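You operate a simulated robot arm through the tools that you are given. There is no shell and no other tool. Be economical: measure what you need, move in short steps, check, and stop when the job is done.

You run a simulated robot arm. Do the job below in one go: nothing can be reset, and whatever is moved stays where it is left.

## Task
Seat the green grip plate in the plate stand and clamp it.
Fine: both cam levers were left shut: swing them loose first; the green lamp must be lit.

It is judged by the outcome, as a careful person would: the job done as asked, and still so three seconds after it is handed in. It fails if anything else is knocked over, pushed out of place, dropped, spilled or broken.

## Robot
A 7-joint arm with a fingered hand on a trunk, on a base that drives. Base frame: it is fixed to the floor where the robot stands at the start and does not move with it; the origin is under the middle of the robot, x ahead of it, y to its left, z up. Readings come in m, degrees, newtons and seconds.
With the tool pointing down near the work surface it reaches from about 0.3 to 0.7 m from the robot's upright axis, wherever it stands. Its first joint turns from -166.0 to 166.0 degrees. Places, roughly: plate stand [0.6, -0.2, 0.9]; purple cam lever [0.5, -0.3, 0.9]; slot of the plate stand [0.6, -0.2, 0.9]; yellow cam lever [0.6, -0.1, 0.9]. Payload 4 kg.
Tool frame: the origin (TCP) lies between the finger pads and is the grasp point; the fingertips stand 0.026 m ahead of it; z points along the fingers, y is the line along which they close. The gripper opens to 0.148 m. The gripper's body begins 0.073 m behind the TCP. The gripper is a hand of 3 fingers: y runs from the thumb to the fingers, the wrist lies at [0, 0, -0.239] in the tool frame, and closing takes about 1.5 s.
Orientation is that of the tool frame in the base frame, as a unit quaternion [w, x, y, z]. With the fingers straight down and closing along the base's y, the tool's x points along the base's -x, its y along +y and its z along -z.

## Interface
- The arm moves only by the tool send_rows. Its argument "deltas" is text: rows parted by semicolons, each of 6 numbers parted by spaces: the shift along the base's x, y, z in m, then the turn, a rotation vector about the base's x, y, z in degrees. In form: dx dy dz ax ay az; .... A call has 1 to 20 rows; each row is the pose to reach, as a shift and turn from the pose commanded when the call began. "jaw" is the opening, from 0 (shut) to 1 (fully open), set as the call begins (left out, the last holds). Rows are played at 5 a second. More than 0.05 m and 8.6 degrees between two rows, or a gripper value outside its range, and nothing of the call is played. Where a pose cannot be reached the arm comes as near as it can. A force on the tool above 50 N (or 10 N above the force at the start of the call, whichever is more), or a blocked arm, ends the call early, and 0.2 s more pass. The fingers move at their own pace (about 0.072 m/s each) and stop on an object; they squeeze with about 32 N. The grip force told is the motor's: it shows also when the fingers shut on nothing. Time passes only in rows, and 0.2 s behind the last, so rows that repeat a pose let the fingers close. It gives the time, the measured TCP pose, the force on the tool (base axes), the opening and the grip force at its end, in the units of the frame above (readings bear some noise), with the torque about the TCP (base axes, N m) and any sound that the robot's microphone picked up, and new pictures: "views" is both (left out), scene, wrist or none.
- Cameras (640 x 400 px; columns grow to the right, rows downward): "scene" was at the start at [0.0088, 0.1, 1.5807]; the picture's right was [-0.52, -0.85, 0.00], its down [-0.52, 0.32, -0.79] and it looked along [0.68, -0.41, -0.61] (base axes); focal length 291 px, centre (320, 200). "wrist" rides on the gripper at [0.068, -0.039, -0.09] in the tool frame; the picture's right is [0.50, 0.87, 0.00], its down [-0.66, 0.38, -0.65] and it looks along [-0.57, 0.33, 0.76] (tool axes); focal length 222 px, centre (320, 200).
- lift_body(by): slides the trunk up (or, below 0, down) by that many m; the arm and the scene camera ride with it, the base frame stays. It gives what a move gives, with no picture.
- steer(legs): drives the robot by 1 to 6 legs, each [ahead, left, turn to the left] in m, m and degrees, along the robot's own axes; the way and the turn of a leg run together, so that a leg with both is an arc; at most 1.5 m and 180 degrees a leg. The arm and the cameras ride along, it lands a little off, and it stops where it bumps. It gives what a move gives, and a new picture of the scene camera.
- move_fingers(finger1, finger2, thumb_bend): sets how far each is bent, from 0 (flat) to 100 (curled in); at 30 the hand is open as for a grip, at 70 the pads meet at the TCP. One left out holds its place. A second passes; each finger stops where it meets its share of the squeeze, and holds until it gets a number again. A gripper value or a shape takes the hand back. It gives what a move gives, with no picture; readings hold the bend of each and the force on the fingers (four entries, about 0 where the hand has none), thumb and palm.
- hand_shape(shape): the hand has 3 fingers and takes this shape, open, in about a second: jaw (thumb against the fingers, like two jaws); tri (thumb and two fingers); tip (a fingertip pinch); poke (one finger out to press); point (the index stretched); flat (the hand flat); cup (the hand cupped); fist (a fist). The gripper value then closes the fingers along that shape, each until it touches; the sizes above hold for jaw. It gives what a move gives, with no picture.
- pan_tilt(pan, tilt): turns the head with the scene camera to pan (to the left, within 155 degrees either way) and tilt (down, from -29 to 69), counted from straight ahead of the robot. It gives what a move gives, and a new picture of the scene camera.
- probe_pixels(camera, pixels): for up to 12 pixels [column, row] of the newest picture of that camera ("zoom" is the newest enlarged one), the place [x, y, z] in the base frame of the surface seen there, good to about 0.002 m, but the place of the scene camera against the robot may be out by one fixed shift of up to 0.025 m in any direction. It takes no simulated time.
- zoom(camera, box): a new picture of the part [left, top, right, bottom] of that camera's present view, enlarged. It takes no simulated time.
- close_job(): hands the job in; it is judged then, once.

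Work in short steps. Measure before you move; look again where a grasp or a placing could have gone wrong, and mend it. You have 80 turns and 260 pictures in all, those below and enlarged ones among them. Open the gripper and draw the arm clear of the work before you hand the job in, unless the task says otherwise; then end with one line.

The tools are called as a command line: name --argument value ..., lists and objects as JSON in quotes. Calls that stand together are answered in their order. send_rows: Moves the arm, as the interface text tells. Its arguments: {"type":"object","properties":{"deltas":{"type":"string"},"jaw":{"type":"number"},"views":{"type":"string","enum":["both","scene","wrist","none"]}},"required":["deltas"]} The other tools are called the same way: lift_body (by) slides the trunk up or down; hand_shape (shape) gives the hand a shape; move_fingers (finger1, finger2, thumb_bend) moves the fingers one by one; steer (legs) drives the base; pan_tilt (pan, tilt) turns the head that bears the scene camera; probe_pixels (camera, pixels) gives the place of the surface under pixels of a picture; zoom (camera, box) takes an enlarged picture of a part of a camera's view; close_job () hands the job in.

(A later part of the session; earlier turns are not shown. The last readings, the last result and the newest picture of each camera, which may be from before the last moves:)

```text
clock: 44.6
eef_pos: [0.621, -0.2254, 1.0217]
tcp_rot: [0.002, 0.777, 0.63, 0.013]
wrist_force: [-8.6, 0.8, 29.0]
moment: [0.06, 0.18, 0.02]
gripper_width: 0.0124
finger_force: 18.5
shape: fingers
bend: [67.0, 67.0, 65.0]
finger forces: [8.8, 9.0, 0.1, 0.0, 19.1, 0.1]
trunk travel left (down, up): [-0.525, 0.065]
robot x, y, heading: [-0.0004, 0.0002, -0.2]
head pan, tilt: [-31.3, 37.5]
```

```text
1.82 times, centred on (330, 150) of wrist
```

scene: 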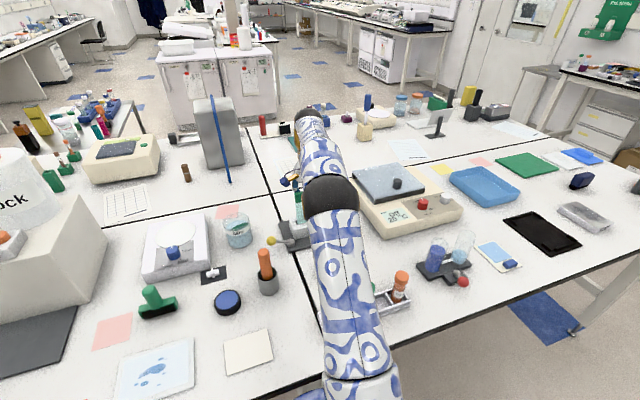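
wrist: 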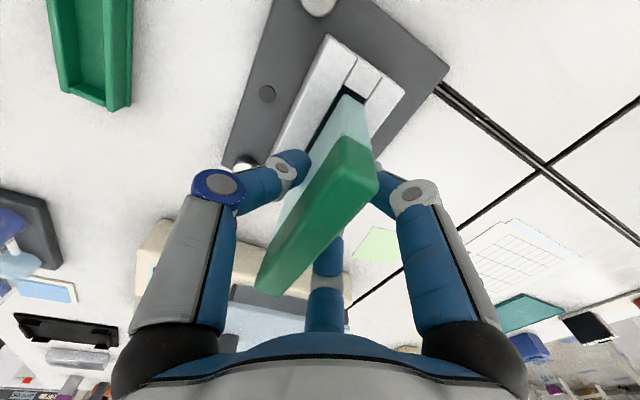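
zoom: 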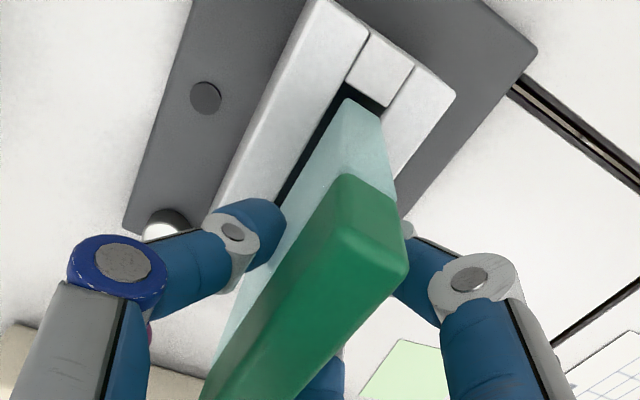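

Resistance again (29 N, and -8.6 N in x): it seems to touch the back wall. I probe how deep and how tilted the plate is.

probe_pixels --camera "zoom" --pixels '[[395, 270], [340, 245], [370, 320], [345, 105], [378, 118], [345, 185], [390, 195], [320, 150], [300, 210], [335, 160], [260, 300], [385, 150]]'

zoom --camera "scene" --box '[280, 180, 340, 250]'

```text
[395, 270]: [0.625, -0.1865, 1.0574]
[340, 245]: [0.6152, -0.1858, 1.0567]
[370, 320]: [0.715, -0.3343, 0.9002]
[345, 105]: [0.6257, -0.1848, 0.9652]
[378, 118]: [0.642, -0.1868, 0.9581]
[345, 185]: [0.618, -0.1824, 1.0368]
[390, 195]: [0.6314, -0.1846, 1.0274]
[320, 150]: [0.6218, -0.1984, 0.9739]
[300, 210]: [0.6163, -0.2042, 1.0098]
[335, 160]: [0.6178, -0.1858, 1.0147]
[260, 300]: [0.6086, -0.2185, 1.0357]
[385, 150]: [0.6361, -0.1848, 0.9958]
```

```text
5.71 times, centred on (310, 215) of scene
```

zoom: 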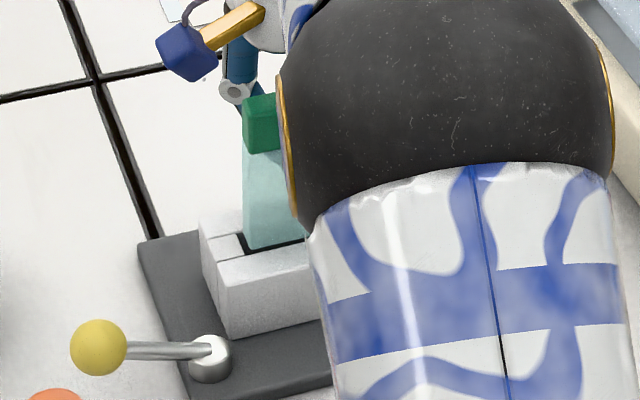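

The plate leans ~8° with its bottom rear edge on the back wall, and slid up in the grip. I lift off 2 cm, tighten the grip and re-measure.

send_rows --deltas "0.001 0 0.006 0 0 0; 0.002 0 0.014 0 0 0; 0.002 0 0.024 0 0 0; 0.002 0 0.024 0 0 0" --views "none"

move_fingers --finger1 73 --finger2 73 --thumb_bend 82

zoom --camera "wrist" --box '[250, 40, 410, 260]'

```text
clock: 45.6
eef_pos: [0.6261, -0.2258, 1.0449]
tcp_rot: [0.0, 0.777, 0.63, 0.013]
wrist_force: [0.3, 0.5, -1.8]
moment: [-0.01, 0.02, 0.02]
gripper_width: 0.0126
finger_force: 13.1
shape: fingers
bend: [67.0, 67.0, 67.0]
finger forces: [6.7, 6.6, 0.1, 0.0, 12.4, 0.0]
trunk travel left (down, up): [-0.525, 0.065]
robot x, y, heading: [-0.0021, 0.002, 0.0]
head pan, tilt: [-31.3, 37.5]
```

```text
clock: 46.6
eef_pos: [0.627, -0.2264, 1.0434]
tcp_rot: [0.0, 0.776, 0.63, 0.013]
wrist_force: [-0.9, 0.7, -1.6]
moment: [-0.01, -0.01, -0.02]
gripper_width: 0.0122
finger_force: 20.8
shape: fingers
bend: [66.0, 66.0, 66.0]
finger forces: [11.1, 11.0, 0.0, 0.1, 19.5, 0.0]
trunk travel left (down, up): [-0.525, 0.065]
robot x, y, heading: [-0.0025, -0.0014, 0.0]
head pan, tilt: [-31.3, 37.5]
```

```text
1.82 times, centred on (330, 150) of wrist
```

zoom: 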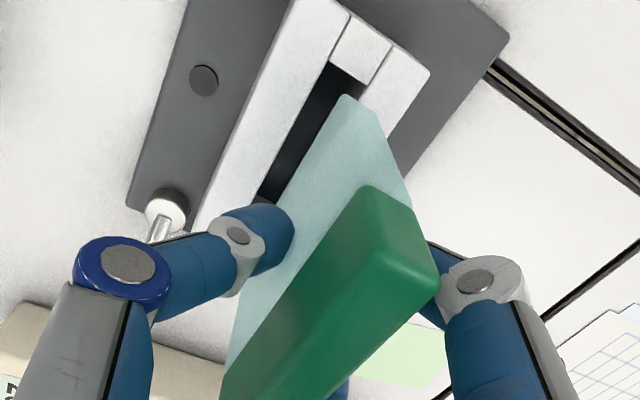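

Grip now ~20 N. I probe the plate's face, bottom edge and slot edges.

probe_pixels --camera "zoom" --pixels '[[345, 102], [375, 118], [335, 120], [320, 145], [300, 175], [345, 165], [325, 190], [300, 225], [360, 215], [330, 245], [425, 275], [385, 250]]'

probe_pixels --camera "zoom" --pixels '[[345, 98], [350, 100], [372, 112], [260, 375], [245, 330], [355, 130], [385, 150], [405, 195], [300, 370], [410, 290]]'

```text
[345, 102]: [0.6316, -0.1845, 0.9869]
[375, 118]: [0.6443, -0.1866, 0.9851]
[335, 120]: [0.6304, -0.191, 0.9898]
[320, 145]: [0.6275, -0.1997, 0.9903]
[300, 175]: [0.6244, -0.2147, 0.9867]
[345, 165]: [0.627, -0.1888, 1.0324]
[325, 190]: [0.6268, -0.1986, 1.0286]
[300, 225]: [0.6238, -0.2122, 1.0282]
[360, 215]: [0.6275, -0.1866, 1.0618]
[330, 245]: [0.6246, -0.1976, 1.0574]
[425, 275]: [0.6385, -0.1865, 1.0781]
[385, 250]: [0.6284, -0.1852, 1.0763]
```

```text
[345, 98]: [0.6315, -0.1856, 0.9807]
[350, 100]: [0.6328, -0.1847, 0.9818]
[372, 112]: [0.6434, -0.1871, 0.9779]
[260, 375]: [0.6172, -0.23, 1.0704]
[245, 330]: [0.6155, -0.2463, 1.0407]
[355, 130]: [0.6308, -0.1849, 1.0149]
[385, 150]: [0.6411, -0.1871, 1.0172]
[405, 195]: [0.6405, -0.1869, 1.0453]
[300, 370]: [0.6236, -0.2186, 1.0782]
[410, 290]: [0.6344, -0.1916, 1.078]
```

Tilt ≈3.2° (bottom to +x) and yaw ≈13° vs slot 11°. I turn ay +3.2°, az +2°, lower to just above the slot and verify.

send_rows --deltas "0 0 0 0 1.6 1; 0 0 0 0 3.2 2; 0 0 -0.008 0 3.2 2; 0 0 -0.014 0 3.2 2; 0 0 -0.014 0 3.2 2" --views "wrist"

zoom --camera "wrist" --box '[270, 60, 390, 180]'

```text
clock: 47.8
eef_pos: [0.626, -0.2265, 1.029]
tcp_rot: [-0.017, 0.765, 0.644, -0.009]
wrist_force: [0.3, -0.5, -1.9]
moment: [-0.03, -0.01, -0.02]
gripper_width: 0.0118
finger_force: 20.7
shape: fingers
bend: [66.0, 66.0, 66.0]
finger forces: [11.0, 11.0, 0.0, 0.1, 19.5, 0.0]
trunk travel left (down, up): [-0.525, 0.065]
robot x, y, heading: [-0.0032, -0.0008, -0.0]
head pan, tilt: [-31.3, 37.5]
```

wrist: 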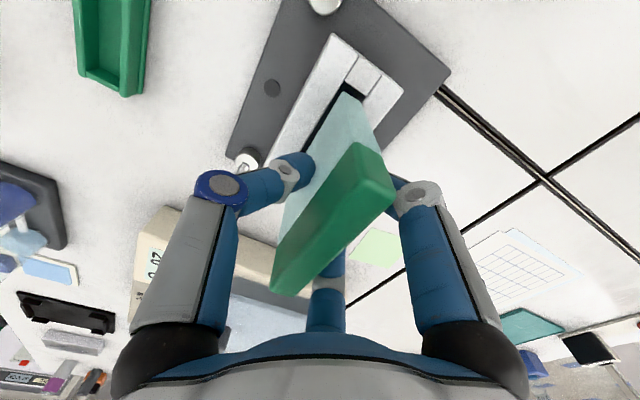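

```text
3.33 times, centred on (330, 120) of wrist
```

zoom: 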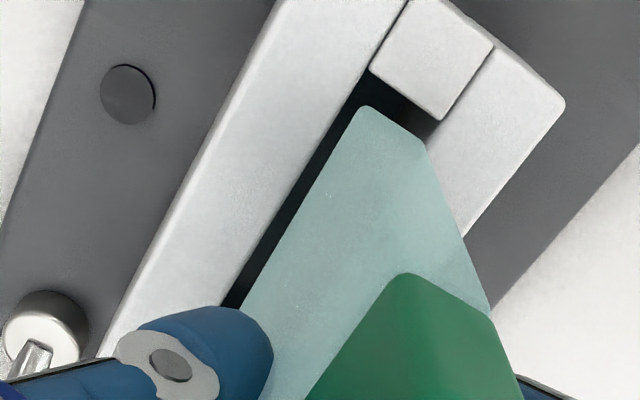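

Good view again; I probe the lower edge and slot edges.

probe_pixels --camera "zoom" --pixels '[[363, 112], [422, 142], [350, 135], [300, 225], [262, 290], [370, 72], [290, 195], [225, 300], [435, 122], [430, 135], [350, 240], [400, 235]]'

probe_pixels --camera "wrist" --pixels '[[385, 193], [355, 180], [292, 288], [278, 270], [350, 160], [365, 135], [340, 120], [325, 140], [345, 100], [359, 106]]'

```text
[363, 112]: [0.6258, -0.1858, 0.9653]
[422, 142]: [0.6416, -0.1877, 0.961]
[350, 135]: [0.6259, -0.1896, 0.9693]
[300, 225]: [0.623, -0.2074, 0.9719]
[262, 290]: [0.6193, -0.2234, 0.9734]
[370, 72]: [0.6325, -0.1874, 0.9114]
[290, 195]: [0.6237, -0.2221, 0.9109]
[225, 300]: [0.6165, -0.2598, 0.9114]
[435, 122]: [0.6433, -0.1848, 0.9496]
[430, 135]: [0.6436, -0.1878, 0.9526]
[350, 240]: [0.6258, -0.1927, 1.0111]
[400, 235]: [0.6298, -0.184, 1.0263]
```

```text
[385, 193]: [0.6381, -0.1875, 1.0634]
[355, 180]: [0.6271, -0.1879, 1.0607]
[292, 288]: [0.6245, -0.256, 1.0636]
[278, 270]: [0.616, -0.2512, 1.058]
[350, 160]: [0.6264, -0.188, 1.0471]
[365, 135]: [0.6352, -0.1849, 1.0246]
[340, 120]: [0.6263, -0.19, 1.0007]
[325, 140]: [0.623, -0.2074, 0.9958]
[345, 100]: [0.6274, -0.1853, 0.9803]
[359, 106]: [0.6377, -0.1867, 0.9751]
```

Plate now upright, yaw 11°, gaps ~3.2 front / 2 back. Shift -1 mm x and insert slowly.

send_rows --deltas "-0.001 0 0 0 0 0; -0.001 0 -0.004 0 0 0; -0.001 0 -0.008 0 0 0; -0.001 0 -0.012 0 0 0; -0.001 0 -0.016 0 0 0; -0.001 0 -0.016 0 0 0" --views "wrist"

zoom --camera "wrist" --box '[270, 60, 390, 180]'

```text
clock: 49.2
eef_pos: [0.6243, -0.2238, 1.0128]
tcp_rot: [-0.017, 0.765, 0.644, -0.009]
wrist_force: [-0.1, 9.2, 11.1]
moment: [-0.02, 0.01, -0.08]
gripper_width: 0.012
finger_force: 23.6
shape: fingers
bend: [65.0, 71.0, 66.0]
finger forces: [11.0, 13.2, 0.0, 0.0, 22.6, 0.1]
trunk travel left (down, up): [-0.525, 0.065]
robot x, y, heading: [-0.0014, -0.0015, 0.1]
head pan, tilt: [-31.3, 37.5]
```

wrist: 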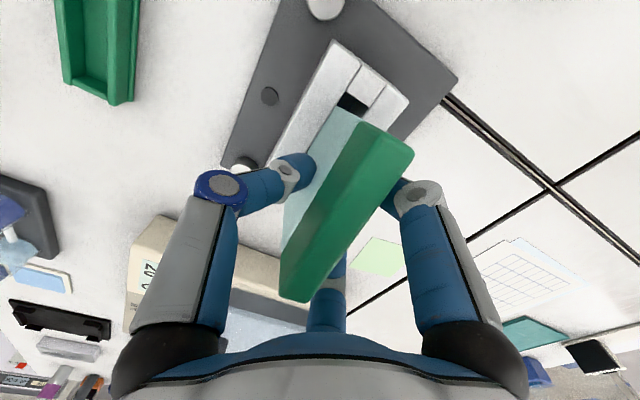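

```text
3.33 times, centred on (330, 120) of wrist
```

zoom: 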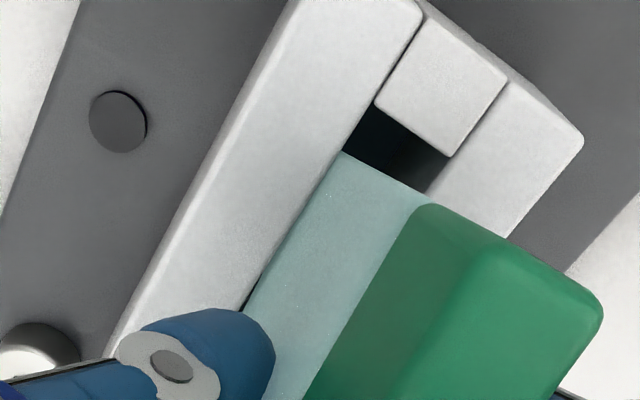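

Now a +y push (9 N): the -v end has caught on the end block while ~6 mm is free at the +v end. I lift, and re-measure for a shift along +v.

send_rows --deltas "0 0 0.006 0 0 0; 0 0 0.014 0 0 0; 0 0 0.022 0 0 0; 0 0 0.022 0 0 0" --views "wrist"

zoom --camera "wrist" --box '[270, 60, 390, 180]'

zoom --camera "scene" --box '[280, 180, 340, 250]'

```text
clock: 50.2
eef_pos: [0.6266, -0.225, 1.0349]
tcp_rot: [-0.018, 0.766, 0.643, -0.01]
wrist_force: [0.3, -0.1, -1.7]
moment: [0.01, 0.01, 0.01]
gripper_width: 0.0119
finger_force: 20.9
shape: fingers
bend: [65.0, 66.0, 66.0]
finger forces: [10.7, 11.1, 0.1, 0.0, 19.2, 0.0]
trunk travel left (down, up): [-0.525, 0.065]
robot x, y, heading: [-0.0016, -0.002, 0.2]
head pan, tilt: [-31.3, 37.5]
```

wrist: 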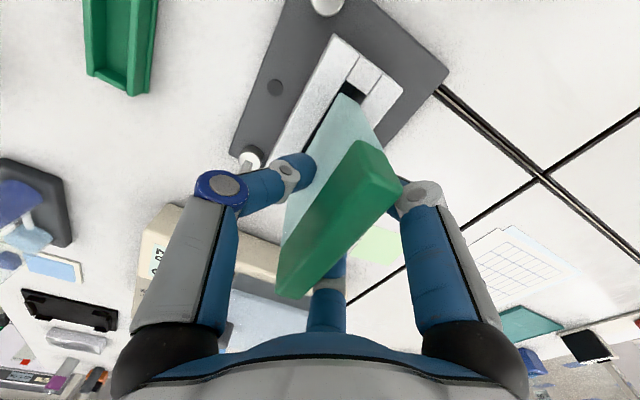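

```text
3.33 times, centred on (330, 120) of wrist
```

zoom: 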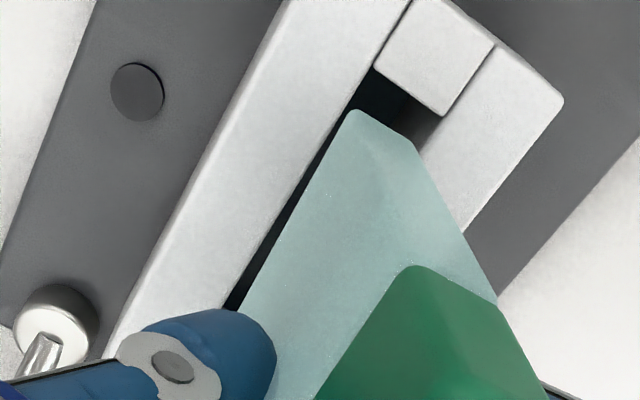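

```text
5.71 times, centred on (310, 215) of scene
```

zoom: 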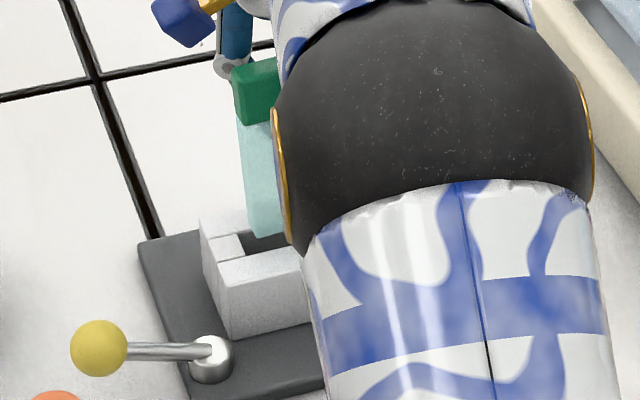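

The scene shows the plate's left edge slanting (roll). I probe the end edge from top to bottom.

probe_pixels --camera "wrist" --pixels '[[337, 96], [346, 98], [352, 103], [356, 115], [361, 130], [366, 140], [386, 152], [395, 190], [290, 292], [330, 110], [315, 140], [300, 190]]'

probe_pixels --camera "zoom" --pixels '[[240, 80], [242, 115], [244, 140], [248, 165], [252, 190], [256, 215], [260, 232], [270, 233], [280, 228], [268, 60]]'

```text
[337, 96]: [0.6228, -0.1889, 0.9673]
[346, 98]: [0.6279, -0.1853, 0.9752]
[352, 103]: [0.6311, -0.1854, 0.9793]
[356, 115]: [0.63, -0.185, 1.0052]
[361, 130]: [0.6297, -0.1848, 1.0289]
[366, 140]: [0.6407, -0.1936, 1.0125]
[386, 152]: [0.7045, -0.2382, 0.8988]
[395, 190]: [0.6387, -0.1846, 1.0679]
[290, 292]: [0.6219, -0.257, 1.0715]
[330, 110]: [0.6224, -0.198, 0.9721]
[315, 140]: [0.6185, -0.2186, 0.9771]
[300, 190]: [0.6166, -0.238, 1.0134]
```

```text
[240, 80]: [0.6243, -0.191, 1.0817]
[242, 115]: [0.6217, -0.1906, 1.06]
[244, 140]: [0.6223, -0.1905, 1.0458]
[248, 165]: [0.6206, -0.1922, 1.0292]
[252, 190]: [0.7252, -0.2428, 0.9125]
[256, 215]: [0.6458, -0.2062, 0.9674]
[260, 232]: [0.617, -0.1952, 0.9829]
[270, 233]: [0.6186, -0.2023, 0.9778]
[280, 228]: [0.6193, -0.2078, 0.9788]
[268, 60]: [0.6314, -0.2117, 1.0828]
```

Roll ~1.5° and bottom ~2 mm toward -x. I correct (ax +1.5°, ay -1.5°, +1 mm x, +1.2 mm y), go just above the slot, and check.

send_rows --deltas "0.0005 0.0006 0 0.8 -0.8 0; 0.0008 0.0012 0 1.5 -1.5 0; 0.0008 0.0012 -0.006 1.5 -1.5 0; 0.0008 0.0012 -0.006 1.5 -1.5 0" --views "wrist"

zoom --camera "wrist" --box '[270, 60, 390, 180]'

probe_pixels --camera "zoom" --pixels '[[355, 120], [365, 112], [405, 140], [345, 140], [315, 195], [280, 260], [420, 160], [435, 190], [350, 230], [300, 300], [376, 75], [445, 115]]'

```text
clock: 51.2
eef_pos: [0.6261, -0.2236, 1.0303]
tcp_rot: [-0.019, 0.765, 0.644, 0.01]
wrist_force: [0.6, -1.1, -1.5]
moment: [0.01, -0.02, 0.01]
gripper_width: 0.0122
finger_force: 20.5
shape: fingers
bend: [65.0, 66.0, 66.0]
finger forces: [10.8, 11.1, 0.0, 0.0, 19.3, 0.1]
trunk travel left (down, up): [-0.525, 0.065]
robot x, y, heading: [0.0001, 0.0021, 0.1]
head pan, tilt: [-31.3, 37.5]
```

wrist: 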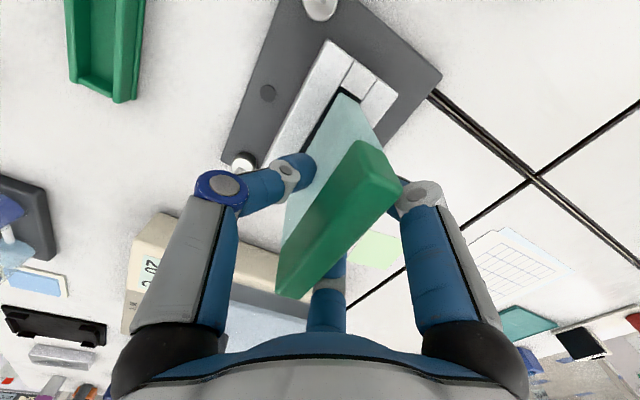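

```text
3.33 times, centred on (330, 120) of wrist
```

zoom: 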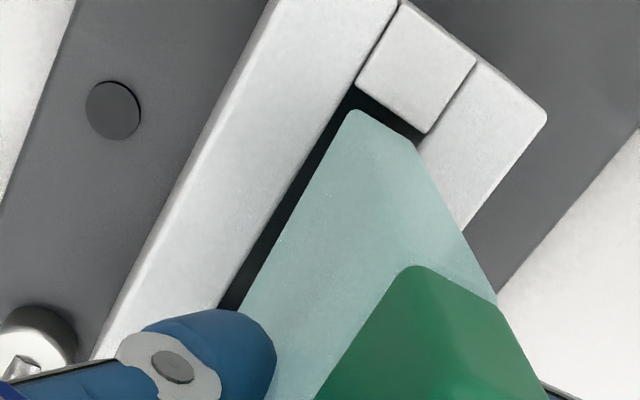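

```text
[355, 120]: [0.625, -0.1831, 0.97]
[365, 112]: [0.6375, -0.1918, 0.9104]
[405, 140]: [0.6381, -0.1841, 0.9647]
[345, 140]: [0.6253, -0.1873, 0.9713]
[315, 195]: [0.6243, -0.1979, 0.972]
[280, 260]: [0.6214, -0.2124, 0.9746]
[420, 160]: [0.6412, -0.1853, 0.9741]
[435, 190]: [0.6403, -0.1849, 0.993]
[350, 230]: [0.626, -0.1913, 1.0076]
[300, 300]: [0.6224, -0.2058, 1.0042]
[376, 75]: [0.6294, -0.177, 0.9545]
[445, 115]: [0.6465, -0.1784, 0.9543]
```

The plate's yaw is now ~4° short of the slot (gap widens toward the far end). I turn az -3.5°, shift -1 mm x, and check.

send_rows --deltas "-0.0005 0 0 0 0 -1.8; -0.001 0 0 0 0 -3.5; -0.001 0 0 0 0 -3.5" --views "wrist"

zoom --camera "wrist" --box '[270, 60, 390, 180]'

probe_pixels --camera "zoom" --pixels '[[355, 120], [345, 140], [335, 155], [315, 195], [300, 225], [280, 260], [260, 290], [405, 140], [345, 230], [300, 300], [290, 350], [420, 165]]'

```text
clock: 52.0
eef_pos: [0.6249, -0.2247, 1.0294]
tcp_rot: [-0.02, 0.785, 0.62, 0.011]
wrist_force: [0.8, -0.4, -2.5]
moment: [0.06, 0.02, 0.02]
gripper_width: 0.012
finger_force: 20.5
shape: fingers
bend: [65.0, 66.0, 66.0]
finger forces: [10.8, 11.1, 0.1, 0.1, 19.3, 0.0]
trunk travel left (down, up): [-0.525, 0.065]
robot x, y, heading: [0.001, 0.0006, 0.2]
head pan, tilt: [-31.3, 37.5]
```

wrist: 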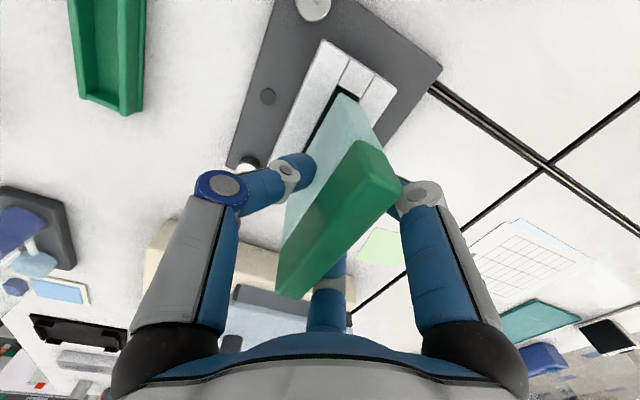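

```text
3.33 times, centred on (330, 120) of wrist
```

zoom: 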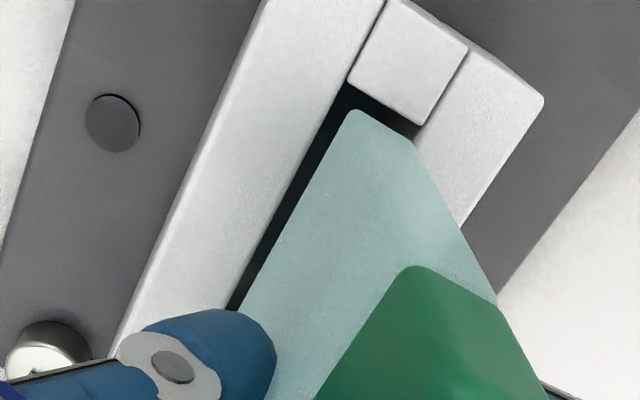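

```text
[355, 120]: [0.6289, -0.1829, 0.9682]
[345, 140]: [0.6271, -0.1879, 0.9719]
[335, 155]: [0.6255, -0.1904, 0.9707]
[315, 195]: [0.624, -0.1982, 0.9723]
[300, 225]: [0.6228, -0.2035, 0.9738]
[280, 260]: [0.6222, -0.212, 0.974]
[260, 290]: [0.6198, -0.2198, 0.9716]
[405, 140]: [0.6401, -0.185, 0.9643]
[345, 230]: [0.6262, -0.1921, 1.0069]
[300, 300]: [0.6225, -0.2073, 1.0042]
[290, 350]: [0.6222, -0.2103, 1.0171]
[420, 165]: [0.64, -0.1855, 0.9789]
```

Gaps are uniform now (front ~3.5, back ~2.6, end ~3 mm), plate upright. Insert 1.6 cm.

send_rows --deltas "0 0 -0.004 0 0 0.3; 0 0 -0.008 0 0 0.5; 0 0 -0.012 0 0 0.5; 0 0 -0.016 0 0 0.5; 0 0 -0.016 0 0 0.5" --views "wrist"

zoom --camera "wrist" --box '[270, 60, 390, 180]'

```text
clock: 53.2
eef_pos: [0.6239, -0.225, 1.0141]
tcp_rot: [-0.02, 0.781, 0.624, 0.01]
wrist_force: [0.8, -0.8, -1.4]
moment: [-0.01, 0.0, -0.01]
gripper_width: 0.0121
finger_force: 20.3
shape: fingers
bend: [65.0, 66.0, 66.0]
finger forces: [10.7, 11.2, 0.1, 0.1, 19.4, 0.0]
trunk travel left (down, up): [-0.525, 0.065]
robot x, y, heading: [-0.0006, -0.0035, 0.2]
head pan, tilt: [-31.3, 37.5]
```

wrist: 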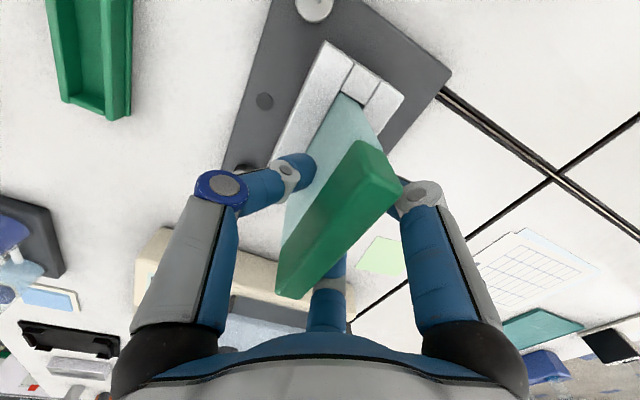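

```text
3.33 times, centred on (330, 120) of wrist
```

zoom: 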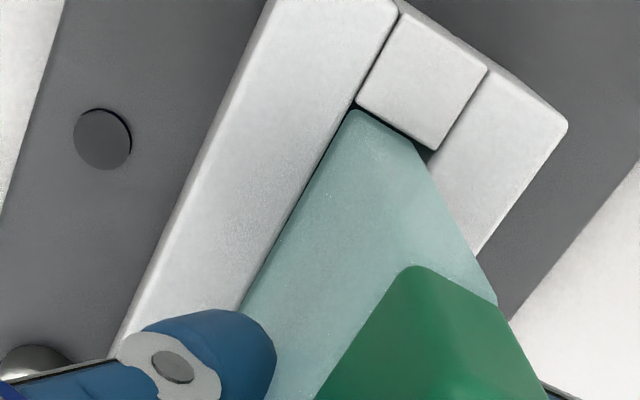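

No force, bottom is at the slot mouth; visible gap is small at front and end. I nudge +1.2 mm x, -0.8 mm y and continue down 1.2 cm.

send_rows --deltas "0.0012 -0.0008 0 0 0 0; 0.0012 -0.0008 -0.004 0 0 0; 0.0012 -0.0008 -0.008 0 0 0; 0.0012 -0.0008 -0.012 0 0 0; 0.0012 -0.0008 -0.012 0 0 0" --views "wrist"

zoom --camera "wrist" --box '[270, 60, 390, 180]'

probe_pixels --camera "zoom" --pixels '[[355, 120], [345, 140], [315, 195], [280, 260], [405, 150], [345, 230], [300, 300], [420, 290], [480, 320], [420, 175]]'

```text
clock: 54.4
eef_pos: [0.6266, -0.2255, 1.0023]
tcp_rot: [-0.019, 0.781, 0.624, 0.011]
wrist_force: [-0.7, -0.4, -0.6]
moment: [0.01, 0.02, -0.01]
gripper_width: 0.0122
finger_force: 21.0
shape: fingers
bend: [65.0, 66.0, 66.0]
finger forces: [10.3, 11.1, 0.1, 0.0, 19.9, 0.0]
trunk travel left (down, up): [-0.525, 0.065]
robot x, y, heading: [0.0022, -0.004, 0.0]
head pan, tilt: [-31.3, 37.5]
```

wrist: 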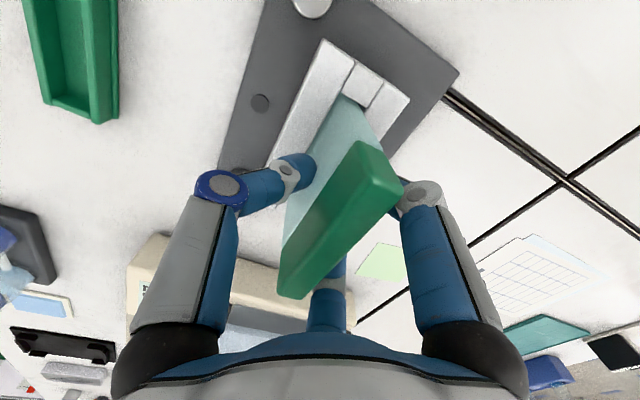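

```text
3.33 times, centred on (330, 120) of wrist
```

zoom: 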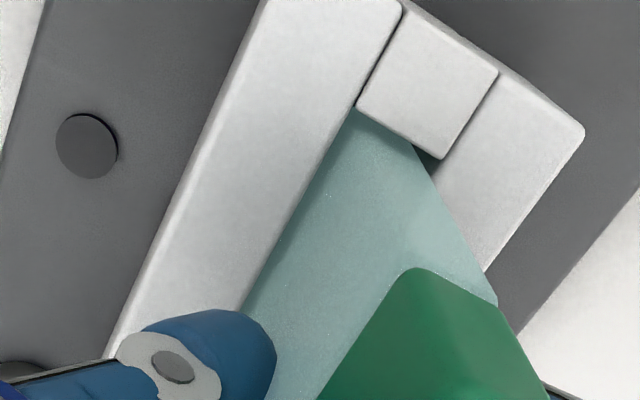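

```text
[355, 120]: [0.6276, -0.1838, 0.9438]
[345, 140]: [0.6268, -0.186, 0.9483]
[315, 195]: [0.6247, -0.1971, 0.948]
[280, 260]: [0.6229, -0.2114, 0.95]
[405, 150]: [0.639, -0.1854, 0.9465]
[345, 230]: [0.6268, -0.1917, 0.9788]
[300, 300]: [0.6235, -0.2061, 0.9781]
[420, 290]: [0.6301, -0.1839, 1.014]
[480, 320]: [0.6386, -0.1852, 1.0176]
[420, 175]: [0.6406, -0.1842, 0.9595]
```

The glass is inside the slot (z 0.944 seen below the 0.954 rim), no force. Continue down 1.4 cm.

send_rows --deltas "0 0 -0.004 0 0 0; 0 0 -0.008 0 0 0; 0 0 -0.012 0 0 0; 0 0 -0.014 0 0 0; 0 0 -0.014 0 0 0" --views "both"

zoom --camera "wrist" --box '[230, 40, 430, 260]'

zoom --camera "scene" --box '[280, 180, 340, 250]'

```text
clock: 55.6
eef_pos: [0.6264, -0.2259, 0.9876]
tcp_rot: [-0.019, 0.782, 0.623, 0.01]
wrist_force: [-2.6, 0.4, -1.0]
moment: [0.03, 0.06, 0.01]
gripper_width: 0.0119
finger_force: 20.8
shape: fingers
bend: [65.0, 66.0, 66.0]
finger forces: [10.0, 10.8, 0.0, 0.0, 20.6, 0.1]
trunk travel left (down, up): [-0.525, 0.065]
robot x, y, heading: [-0.0006, 0.0008, 0.2]
head pan, tilt: [-31.3, 37.5]
```

scene: 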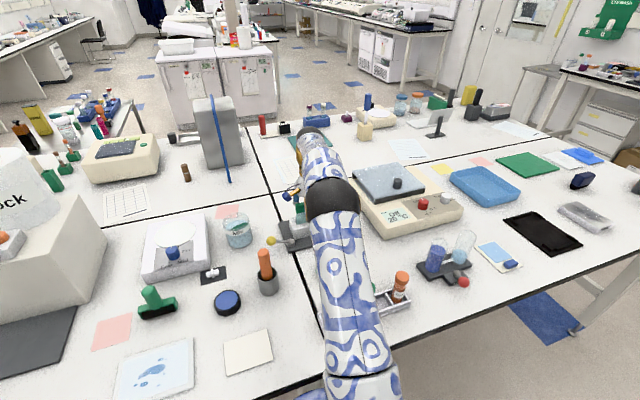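
wrist: 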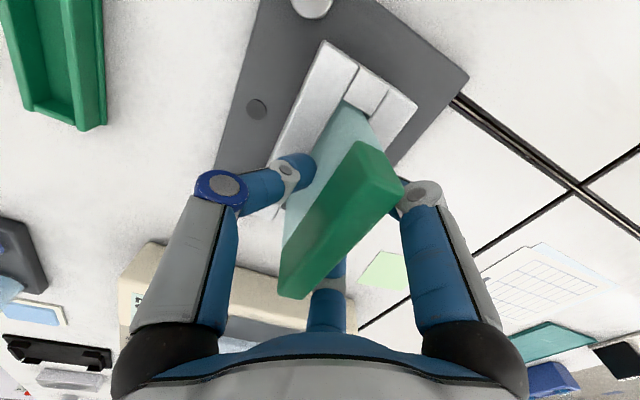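

```text
1.82 times, centred on (330, 150) of wrist
```

zoom: 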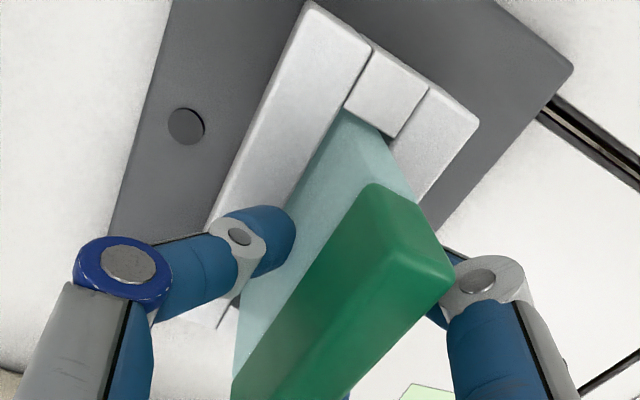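

```text
5.71 times, centred on (310, 215) of scene
```

zoom: 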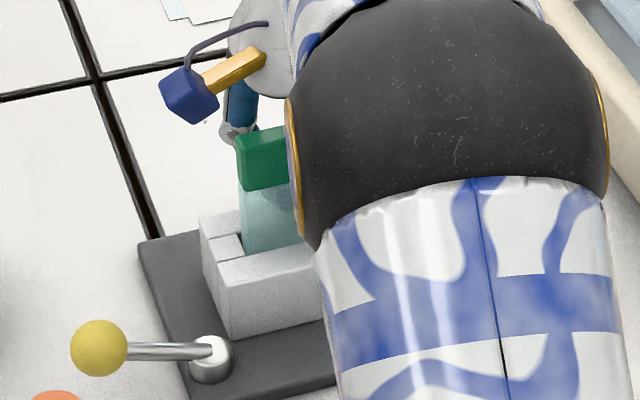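

Nearly down (bottom ≈0.92, floor 0.911). Lower 5 mm more then release thumb slowly.

send_rows --deltas "0 0 -0.003 0 0 0; 0 0 -0.006 0 0 0; 0 0 -0.006 0 0 0" --views "none"

move_fingers --finger1 66 --finger2 66 --thumb_bend 60

zoom --camera "wrist" --box '[230, 40, 430, 260]'

```text
clock: 56.4
eef_pos: [0.6249, -0.2247, 0.9822]
tcp_rot: [-0.017, 0.782, 0.623, 0.011]
wrist_force: [1.1, -0.9, 14.1]
moment: [-0.06, -0.21, 0.02]
gripper_width: 0.0119
finger_force: 28.7
shape: fingers
bend: [65.0, 71.0, 66.0]
finger forces: [16.3, 19.9, 0.1, 0.0, 20.8, 0.0]
trunk travel left (down, up): [-0.525, 0.065]
robot x, y, heading: [0.0008, 0.0013, 0.1]
head pan, tilt: [-31.3, 37.5]
```

```text
clock: 57.4
eef_pos: [0.6251, -0.224, 0.9835]
tcp_rot: [-0.018, 0.782, 0.623, 0.01]
wrist_force: [11.1, -4.1, 36.7]
moment: [-0.11, -0.17, 0.0]
gripper_width: 0.0145
finger_force: 25.3
shape: fingers
bend: [66.0, 67.0, 64.0]
finger forces: [10.7, 13.3, 0.1, 0.0, 25.9, 0.0]
trunk travel left (down, up): [-0.525, 0.065]
robot x, y, heading: [0.0022, -0.0007, -0.1]
head pan, tilt: [-31.3, 37.5]
```

```text
1.82 times, centred on (330, 150) of wrist
```

zoom: 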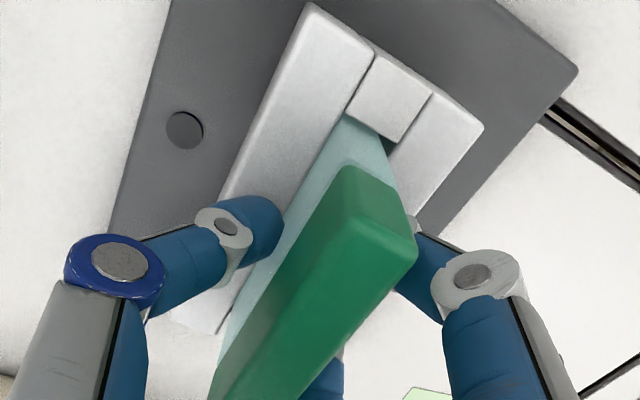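

The fingertips press on the stand's top (37 N up). I raise 5 mm and open the thumb further.

send_rows --deltas "0 0 0.003 0 0 0; 0 0 0.006 0 0 0; 0 0 0.006 0 0 0" --views "none"

move_fingers --thumb_bend 50

zoom --camera "wrist" --box '[230, 40, 430, 260]'

zoom --camera "scene" --box '[280, 180, 340, 250]'

```text
clock: 58.2
eef_pos: [0.6263, -0.2248, 0.986]
tcp_rot: [-0.021, 0.782, 0.623, 0.009]
wrist_force: [7.7, -2.1, 3.9]
moment: [-0.05, -0.01, 0.01]
gripper_width: 0.0178
finger_force: 6.3
shape: fingers
bend: [66.0, 67.0, 63.0]
finger forces: [2.6, 3.0, 0.0, 0.0, 6.3, 0.1]
trunk travel left (down, up): [-0.525, 0.065]
robot x, y, heading: [-0.0005, 0.0012, 0.0]
head pan, tilt: [-31.3, 37.5]
```

```text
clock: 59.2
eef_pos: [0.6269, -0.2255, 0.9871]
tcp_rot: [-0.021, 0.782, 0.623, 0.01]
wrist_force: [4.9, 0.1, -0.2]
moment: [-0.03, -0.06, -0.01]
gripper_width: 0.0419
finger_force: 1.9
shape: fingers
bend: [66.0, 66.0, 50.0]
finger forces: [2.2, 2.7, 0.1, 0.0, 0.0, 0.0]
trunk travel left (down, up): [-0.525, 0.065]
robot x, y, heading: [-0.0014, 0.0046, 0.0]
head pan, tilt: [-31.3, 37.5]
```

```text
1.82 times, centred on (330, 150) of wrist
```

zoom: 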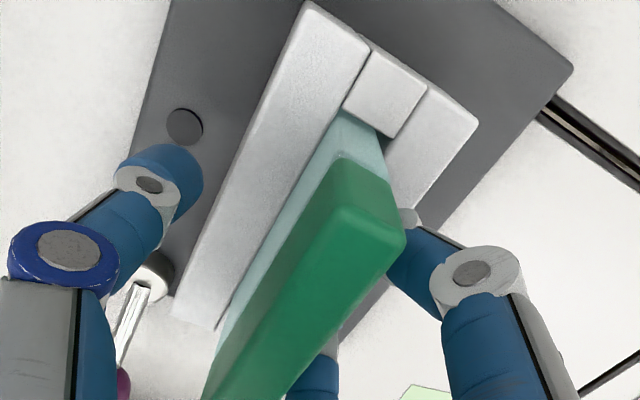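

```text
5.71 times, centred on (310, 215) of scene
```

zoom: 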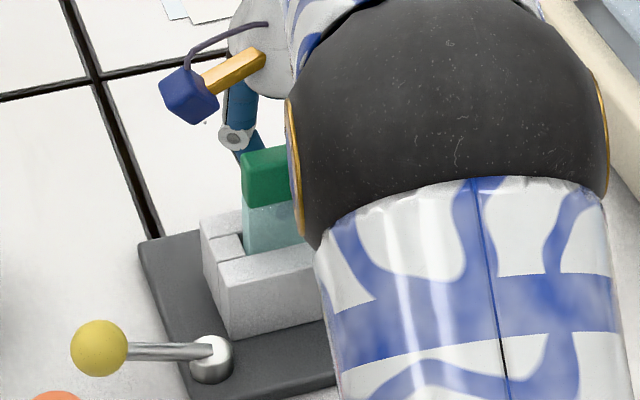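

Released; the fingers still lean on the plate. I back the hand +x 1 cm, then raise it clear and look.

send_rows --deltas "0.004 0 0.001 0 0 0; 0.01 -0.001 0.002 0 0 0; 0.01 -0.001 0.02 0 0 0; 0.01 -0.001 0.05 0 0 0; 0.01 -0.001 0.09 0 0 0; 0.01 -0.001 0.12 0 0 0; 0.01 -0.001 0.12 0 0 0"

zoom --camera "wrist" --box '[230, 20, 430, 220]'

zoom --camera "scene" --box '[270, 180, 350, 250]'

```text
clock: 60.8
eef_pos: [0.6265, -0.2215, 1.102]
tcp_rot: [-0.02, 0.782, 0.623, 0.01]
wrist_force: [0.7, 0.0, 0.7]
moment: [-0.02, 0.01, 0.0]
gripper_width: 0.0389
finger_force: 0.0
shape: fingers
bend: [66.0, 66.0, 50.0]
finger forces: [0.0, 0.0, 0.0, 0.0, 0.0, 0.1]
out of reach, approached as far as the arm can: row 6, 7
trunk travel left (down, up): [-0.525, 0.065]
robot x, y, heading: [0.0002, -0.001, 0.2]
head pan, tilt: [-31.3, 37.5]
```

scene: 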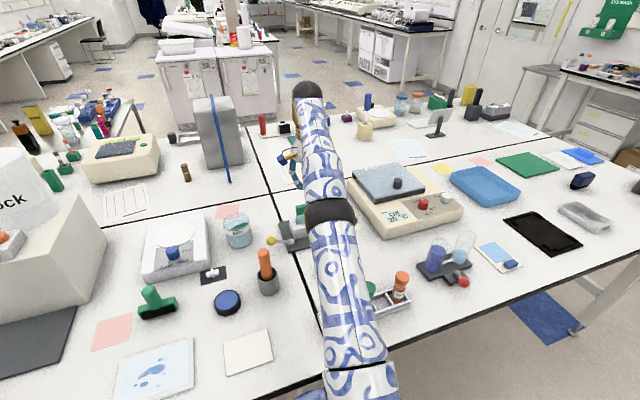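
wrist: 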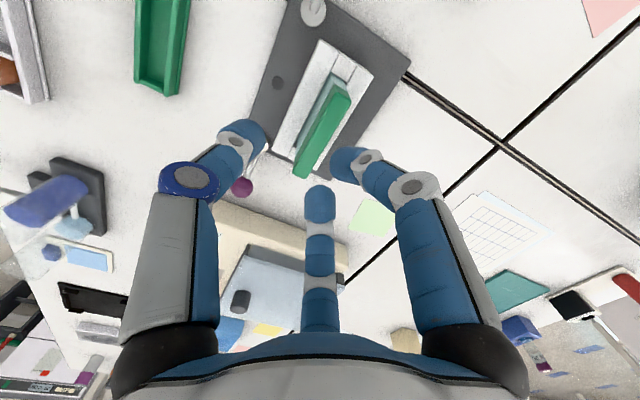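

```text
2.00 times, centred on (330, 120) of wrist
```

zoom: 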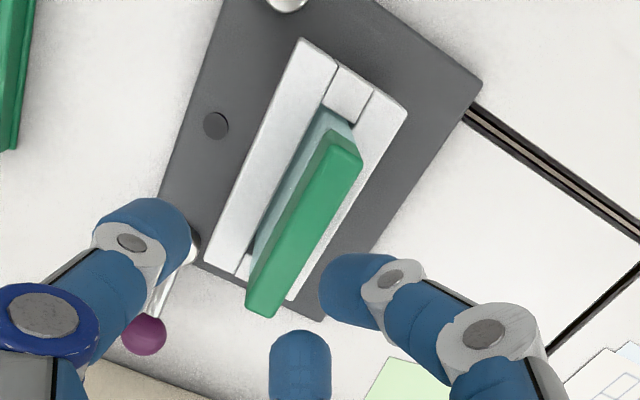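

```text
5.71 times, centred on (310, 215) of scene
```

zoom: 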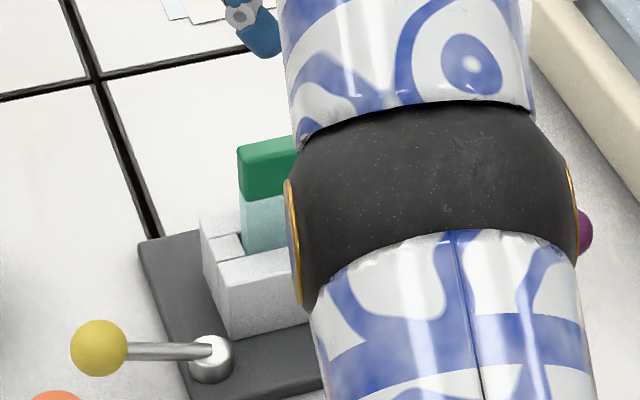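

The plate stands in the slot by itself. I probe its top height (expected ≈1.010 if it rests on the floor at 0.911).

probe_pixels --camera "wrist" --pixels '[[346, 97], [336, 90], [312, 173], [302, 170], [325, 135], [322, 85], [310, 130], [328, 92], [335, 78], [278, 82]]'

```text
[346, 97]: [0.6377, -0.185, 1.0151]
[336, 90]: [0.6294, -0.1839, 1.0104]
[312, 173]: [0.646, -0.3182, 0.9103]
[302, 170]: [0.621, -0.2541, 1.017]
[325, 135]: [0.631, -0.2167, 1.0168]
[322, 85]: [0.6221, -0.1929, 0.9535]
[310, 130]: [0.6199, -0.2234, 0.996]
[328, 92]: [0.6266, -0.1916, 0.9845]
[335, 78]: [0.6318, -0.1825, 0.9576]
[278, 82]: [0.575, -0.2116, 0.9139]
```

Top is at z≈1.0165; it may or may not be fully down. I close the fingertips and press gently on its top centre (0.631,-0.219) to be sure.

move_fingers --finger1 70 --finger2 70 --thumb_bend 70

send_rows --deltas "0.003 0.001 -0.02 0 0 0; 0.004 0.002 -0.04 0 0 0; 0.004 0.002 -0.05 0 0 0; 0.004 0.002 -0.056 0 0 0; 0.004 0.002 -0.06 0 0 0; 0.004 0.002 -0.064 0 0 0; 0.004 0.002 -0.067 0 0 0; 0.004 0.002 -0.067 0 0 0" --views "wrist"

```text
clock: 61.8
eef_pos: [0.6272, -0.2218, 1.1024]
tcp_rot: [-0.02, 0.782, 0.623, 0.01]
wrist_force: [0.0, -0.1, -0.1]
moment: [-0.01, -0.01, -0.01]
gripper_width: 0.0
finger_force: 0.1
shape: fingers
bend: [70.0, 70.0, 70.0]
finger forces: [0.0, 0.0, 0.1, 0.0, 0.1, 0.1]
trunk travel left (down, up): [-0.525, 0.065]
robot x, y, heading: [0.0028, 0.0006, 0.4]
head pan, tilt: [-31.3, 37.5]
```

```text
clock: 63.6
eef_pos: [0.644, -0.2249, 1.0442]
tcp_rot: [-0.019, 0.782, 0.623, 0.01]
wrist_force: [-1.5, 0.8, 10.9]
moment: [0.0, 0.15, 0.0]
gripper_width: 0.0
finger_force: 5.2
shape: fingers
bend: [70.0, 70.0, 70.0]
finger forces: [0.0, 0.0, 0.1, 0.0, 10.4, 0.1]
out of reach, approached as far as the arm can: row 2, 3, 4, 5, 6, 7, 8
trunk travel left (down, up): [-0.525, 0.065]
robot x, y, heading: [-0.0001, 0.0008, 0.1]
head pan, tilt: [-31.3, 37.5]
```

wrist: 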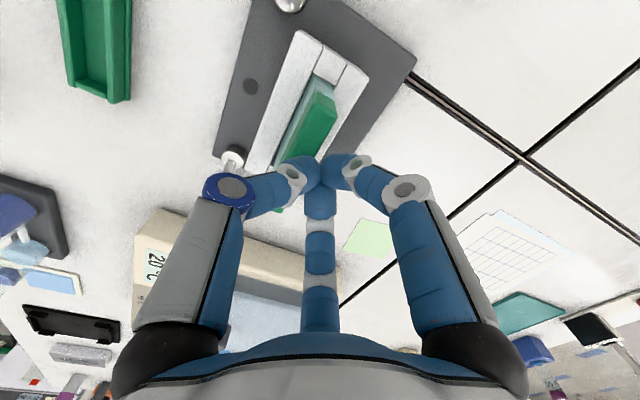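

Contact with 10 N on the rear of the top, without sinking. I re-centre (-12 mm x) and press once more.

send_rows --deltas "0 0 0.008 0 0 0; -0.006 0.001 0.008 0 0 0; -0.012 0.002 0.008 0 0 0; -0.012 0.002 0.003 0 0 0; -0.012 0.002 -0.001 0 0 0; -0.012 0.002 -0.004 0 0 0; -0.012 0.002 -0.004 0 0 0" --views "wrist"

zoom --camera "wrist" --box '[230, 20, 430, 220]'

```text
clock: 65.2
eef_pos: [0.6415, -0.2271, 1.0441]
tcp_rot: [-0.02, 0.782, 0.623, 0.01]
wrist_force: [-2.4, 0.6, 9.2]
moment: [0.01, 0.16, 0.02]
gripper_width: 0.0
finger_force: 5.6
shape: fingers
bend: [70.0, 70.0, 70.0]
finger forces: [0.1, 0.0, 0.0, 0.1, 10.8, 0.0]
out of reach, approached as far as the arm can: row 3, 4, 5, 6, 7
trunk travel left (down, up): [-0.525, 0.065]
robot x, y, heading: [0.0004, 0.0017, -0.0]
head pan, tilt: [-31.3, 37.5]
```

wrist: 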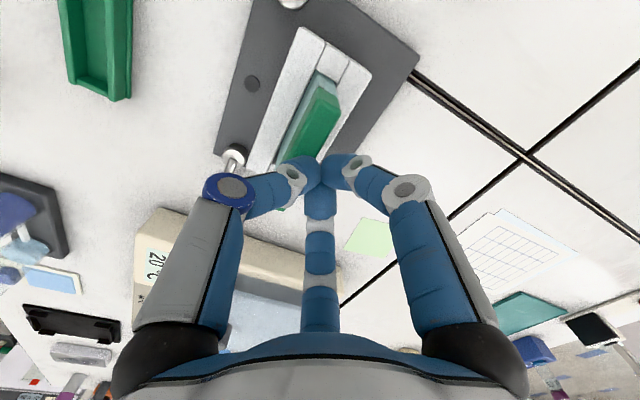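

```text
2.00 times, centred on (330, 120) of wrist
```

zoom: 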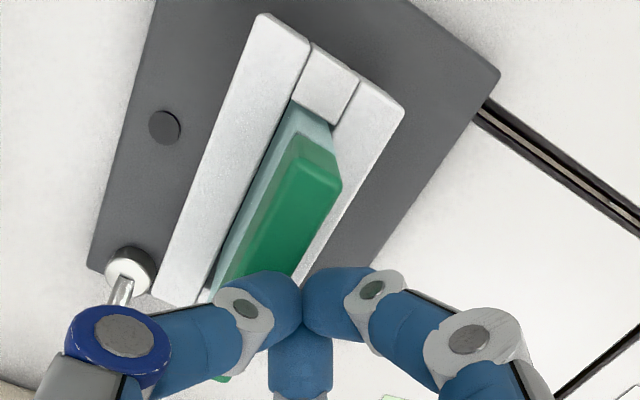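

The plate does not sink under ~10 N; it seems seated. I check the dryer's height beside the purple lever before planning the closing push.

probe_pixels --camera "wrist" --pixels '[[160, 220], [180, 235], [215, 215], [250, 300], [150, 270], [232, 165], [228, 172], [262, 240]]'

send_rows --deltas "-0.01 0 0.02 0 0 0; -0.03 0 0.05 0 0 0; -0.06 -0.01 0.08 0 0 0; -0.08 -0.02 0.1 0 0 0; -0.08 -0.02 0.1 0 0 0" --views "both"

```text
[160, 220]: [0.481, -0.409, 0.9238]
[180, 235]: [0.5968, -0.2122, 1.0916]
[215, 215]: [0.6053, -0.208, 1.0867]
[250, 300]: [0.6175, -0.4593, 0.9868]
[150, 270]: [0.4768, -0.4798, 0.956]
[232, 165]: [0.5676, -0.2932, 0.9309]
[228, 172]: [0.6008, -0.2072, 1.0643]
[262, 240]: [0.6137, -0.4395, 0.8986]
```

```text
clock: 66.4
eef_pos: [0.5863, -0.2565, 1.1468]
tcp_rot: [-0.02, 0.782, 0.623, 0.011]
wrist_force: [-0.5, 0.3, 0.4]
moment: [0.06, -0.01, -0.03]
gripper_width: 0.0
finger_force: 0.1
shape: fingers
bend: [70.0, 70.0, 70.0]
finger forces: [0.0, 0.1, 0.1, 0.0, 0.0, 0.0]
out of reach, approached as far as the arm can: row 2, 3, 4, 5
trunk travel left (down, up): [-0.525, 0.065]
robot x, y, heading: [0.0002, 0.0006, 0.0]
head pan, tilt: [-31.3, 37.5]
```

scene: 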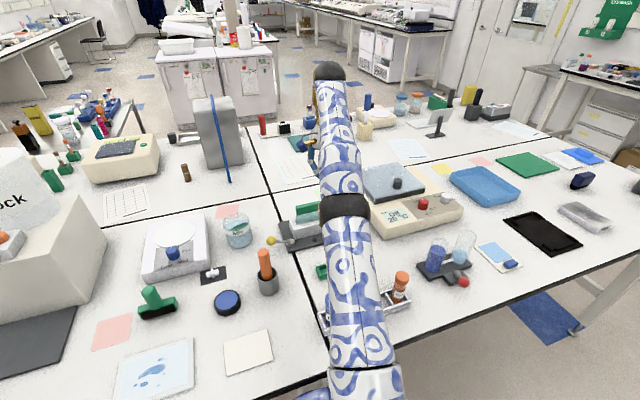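
wrist: 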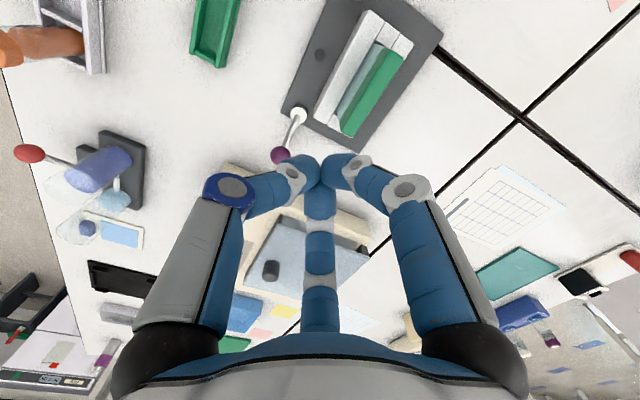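

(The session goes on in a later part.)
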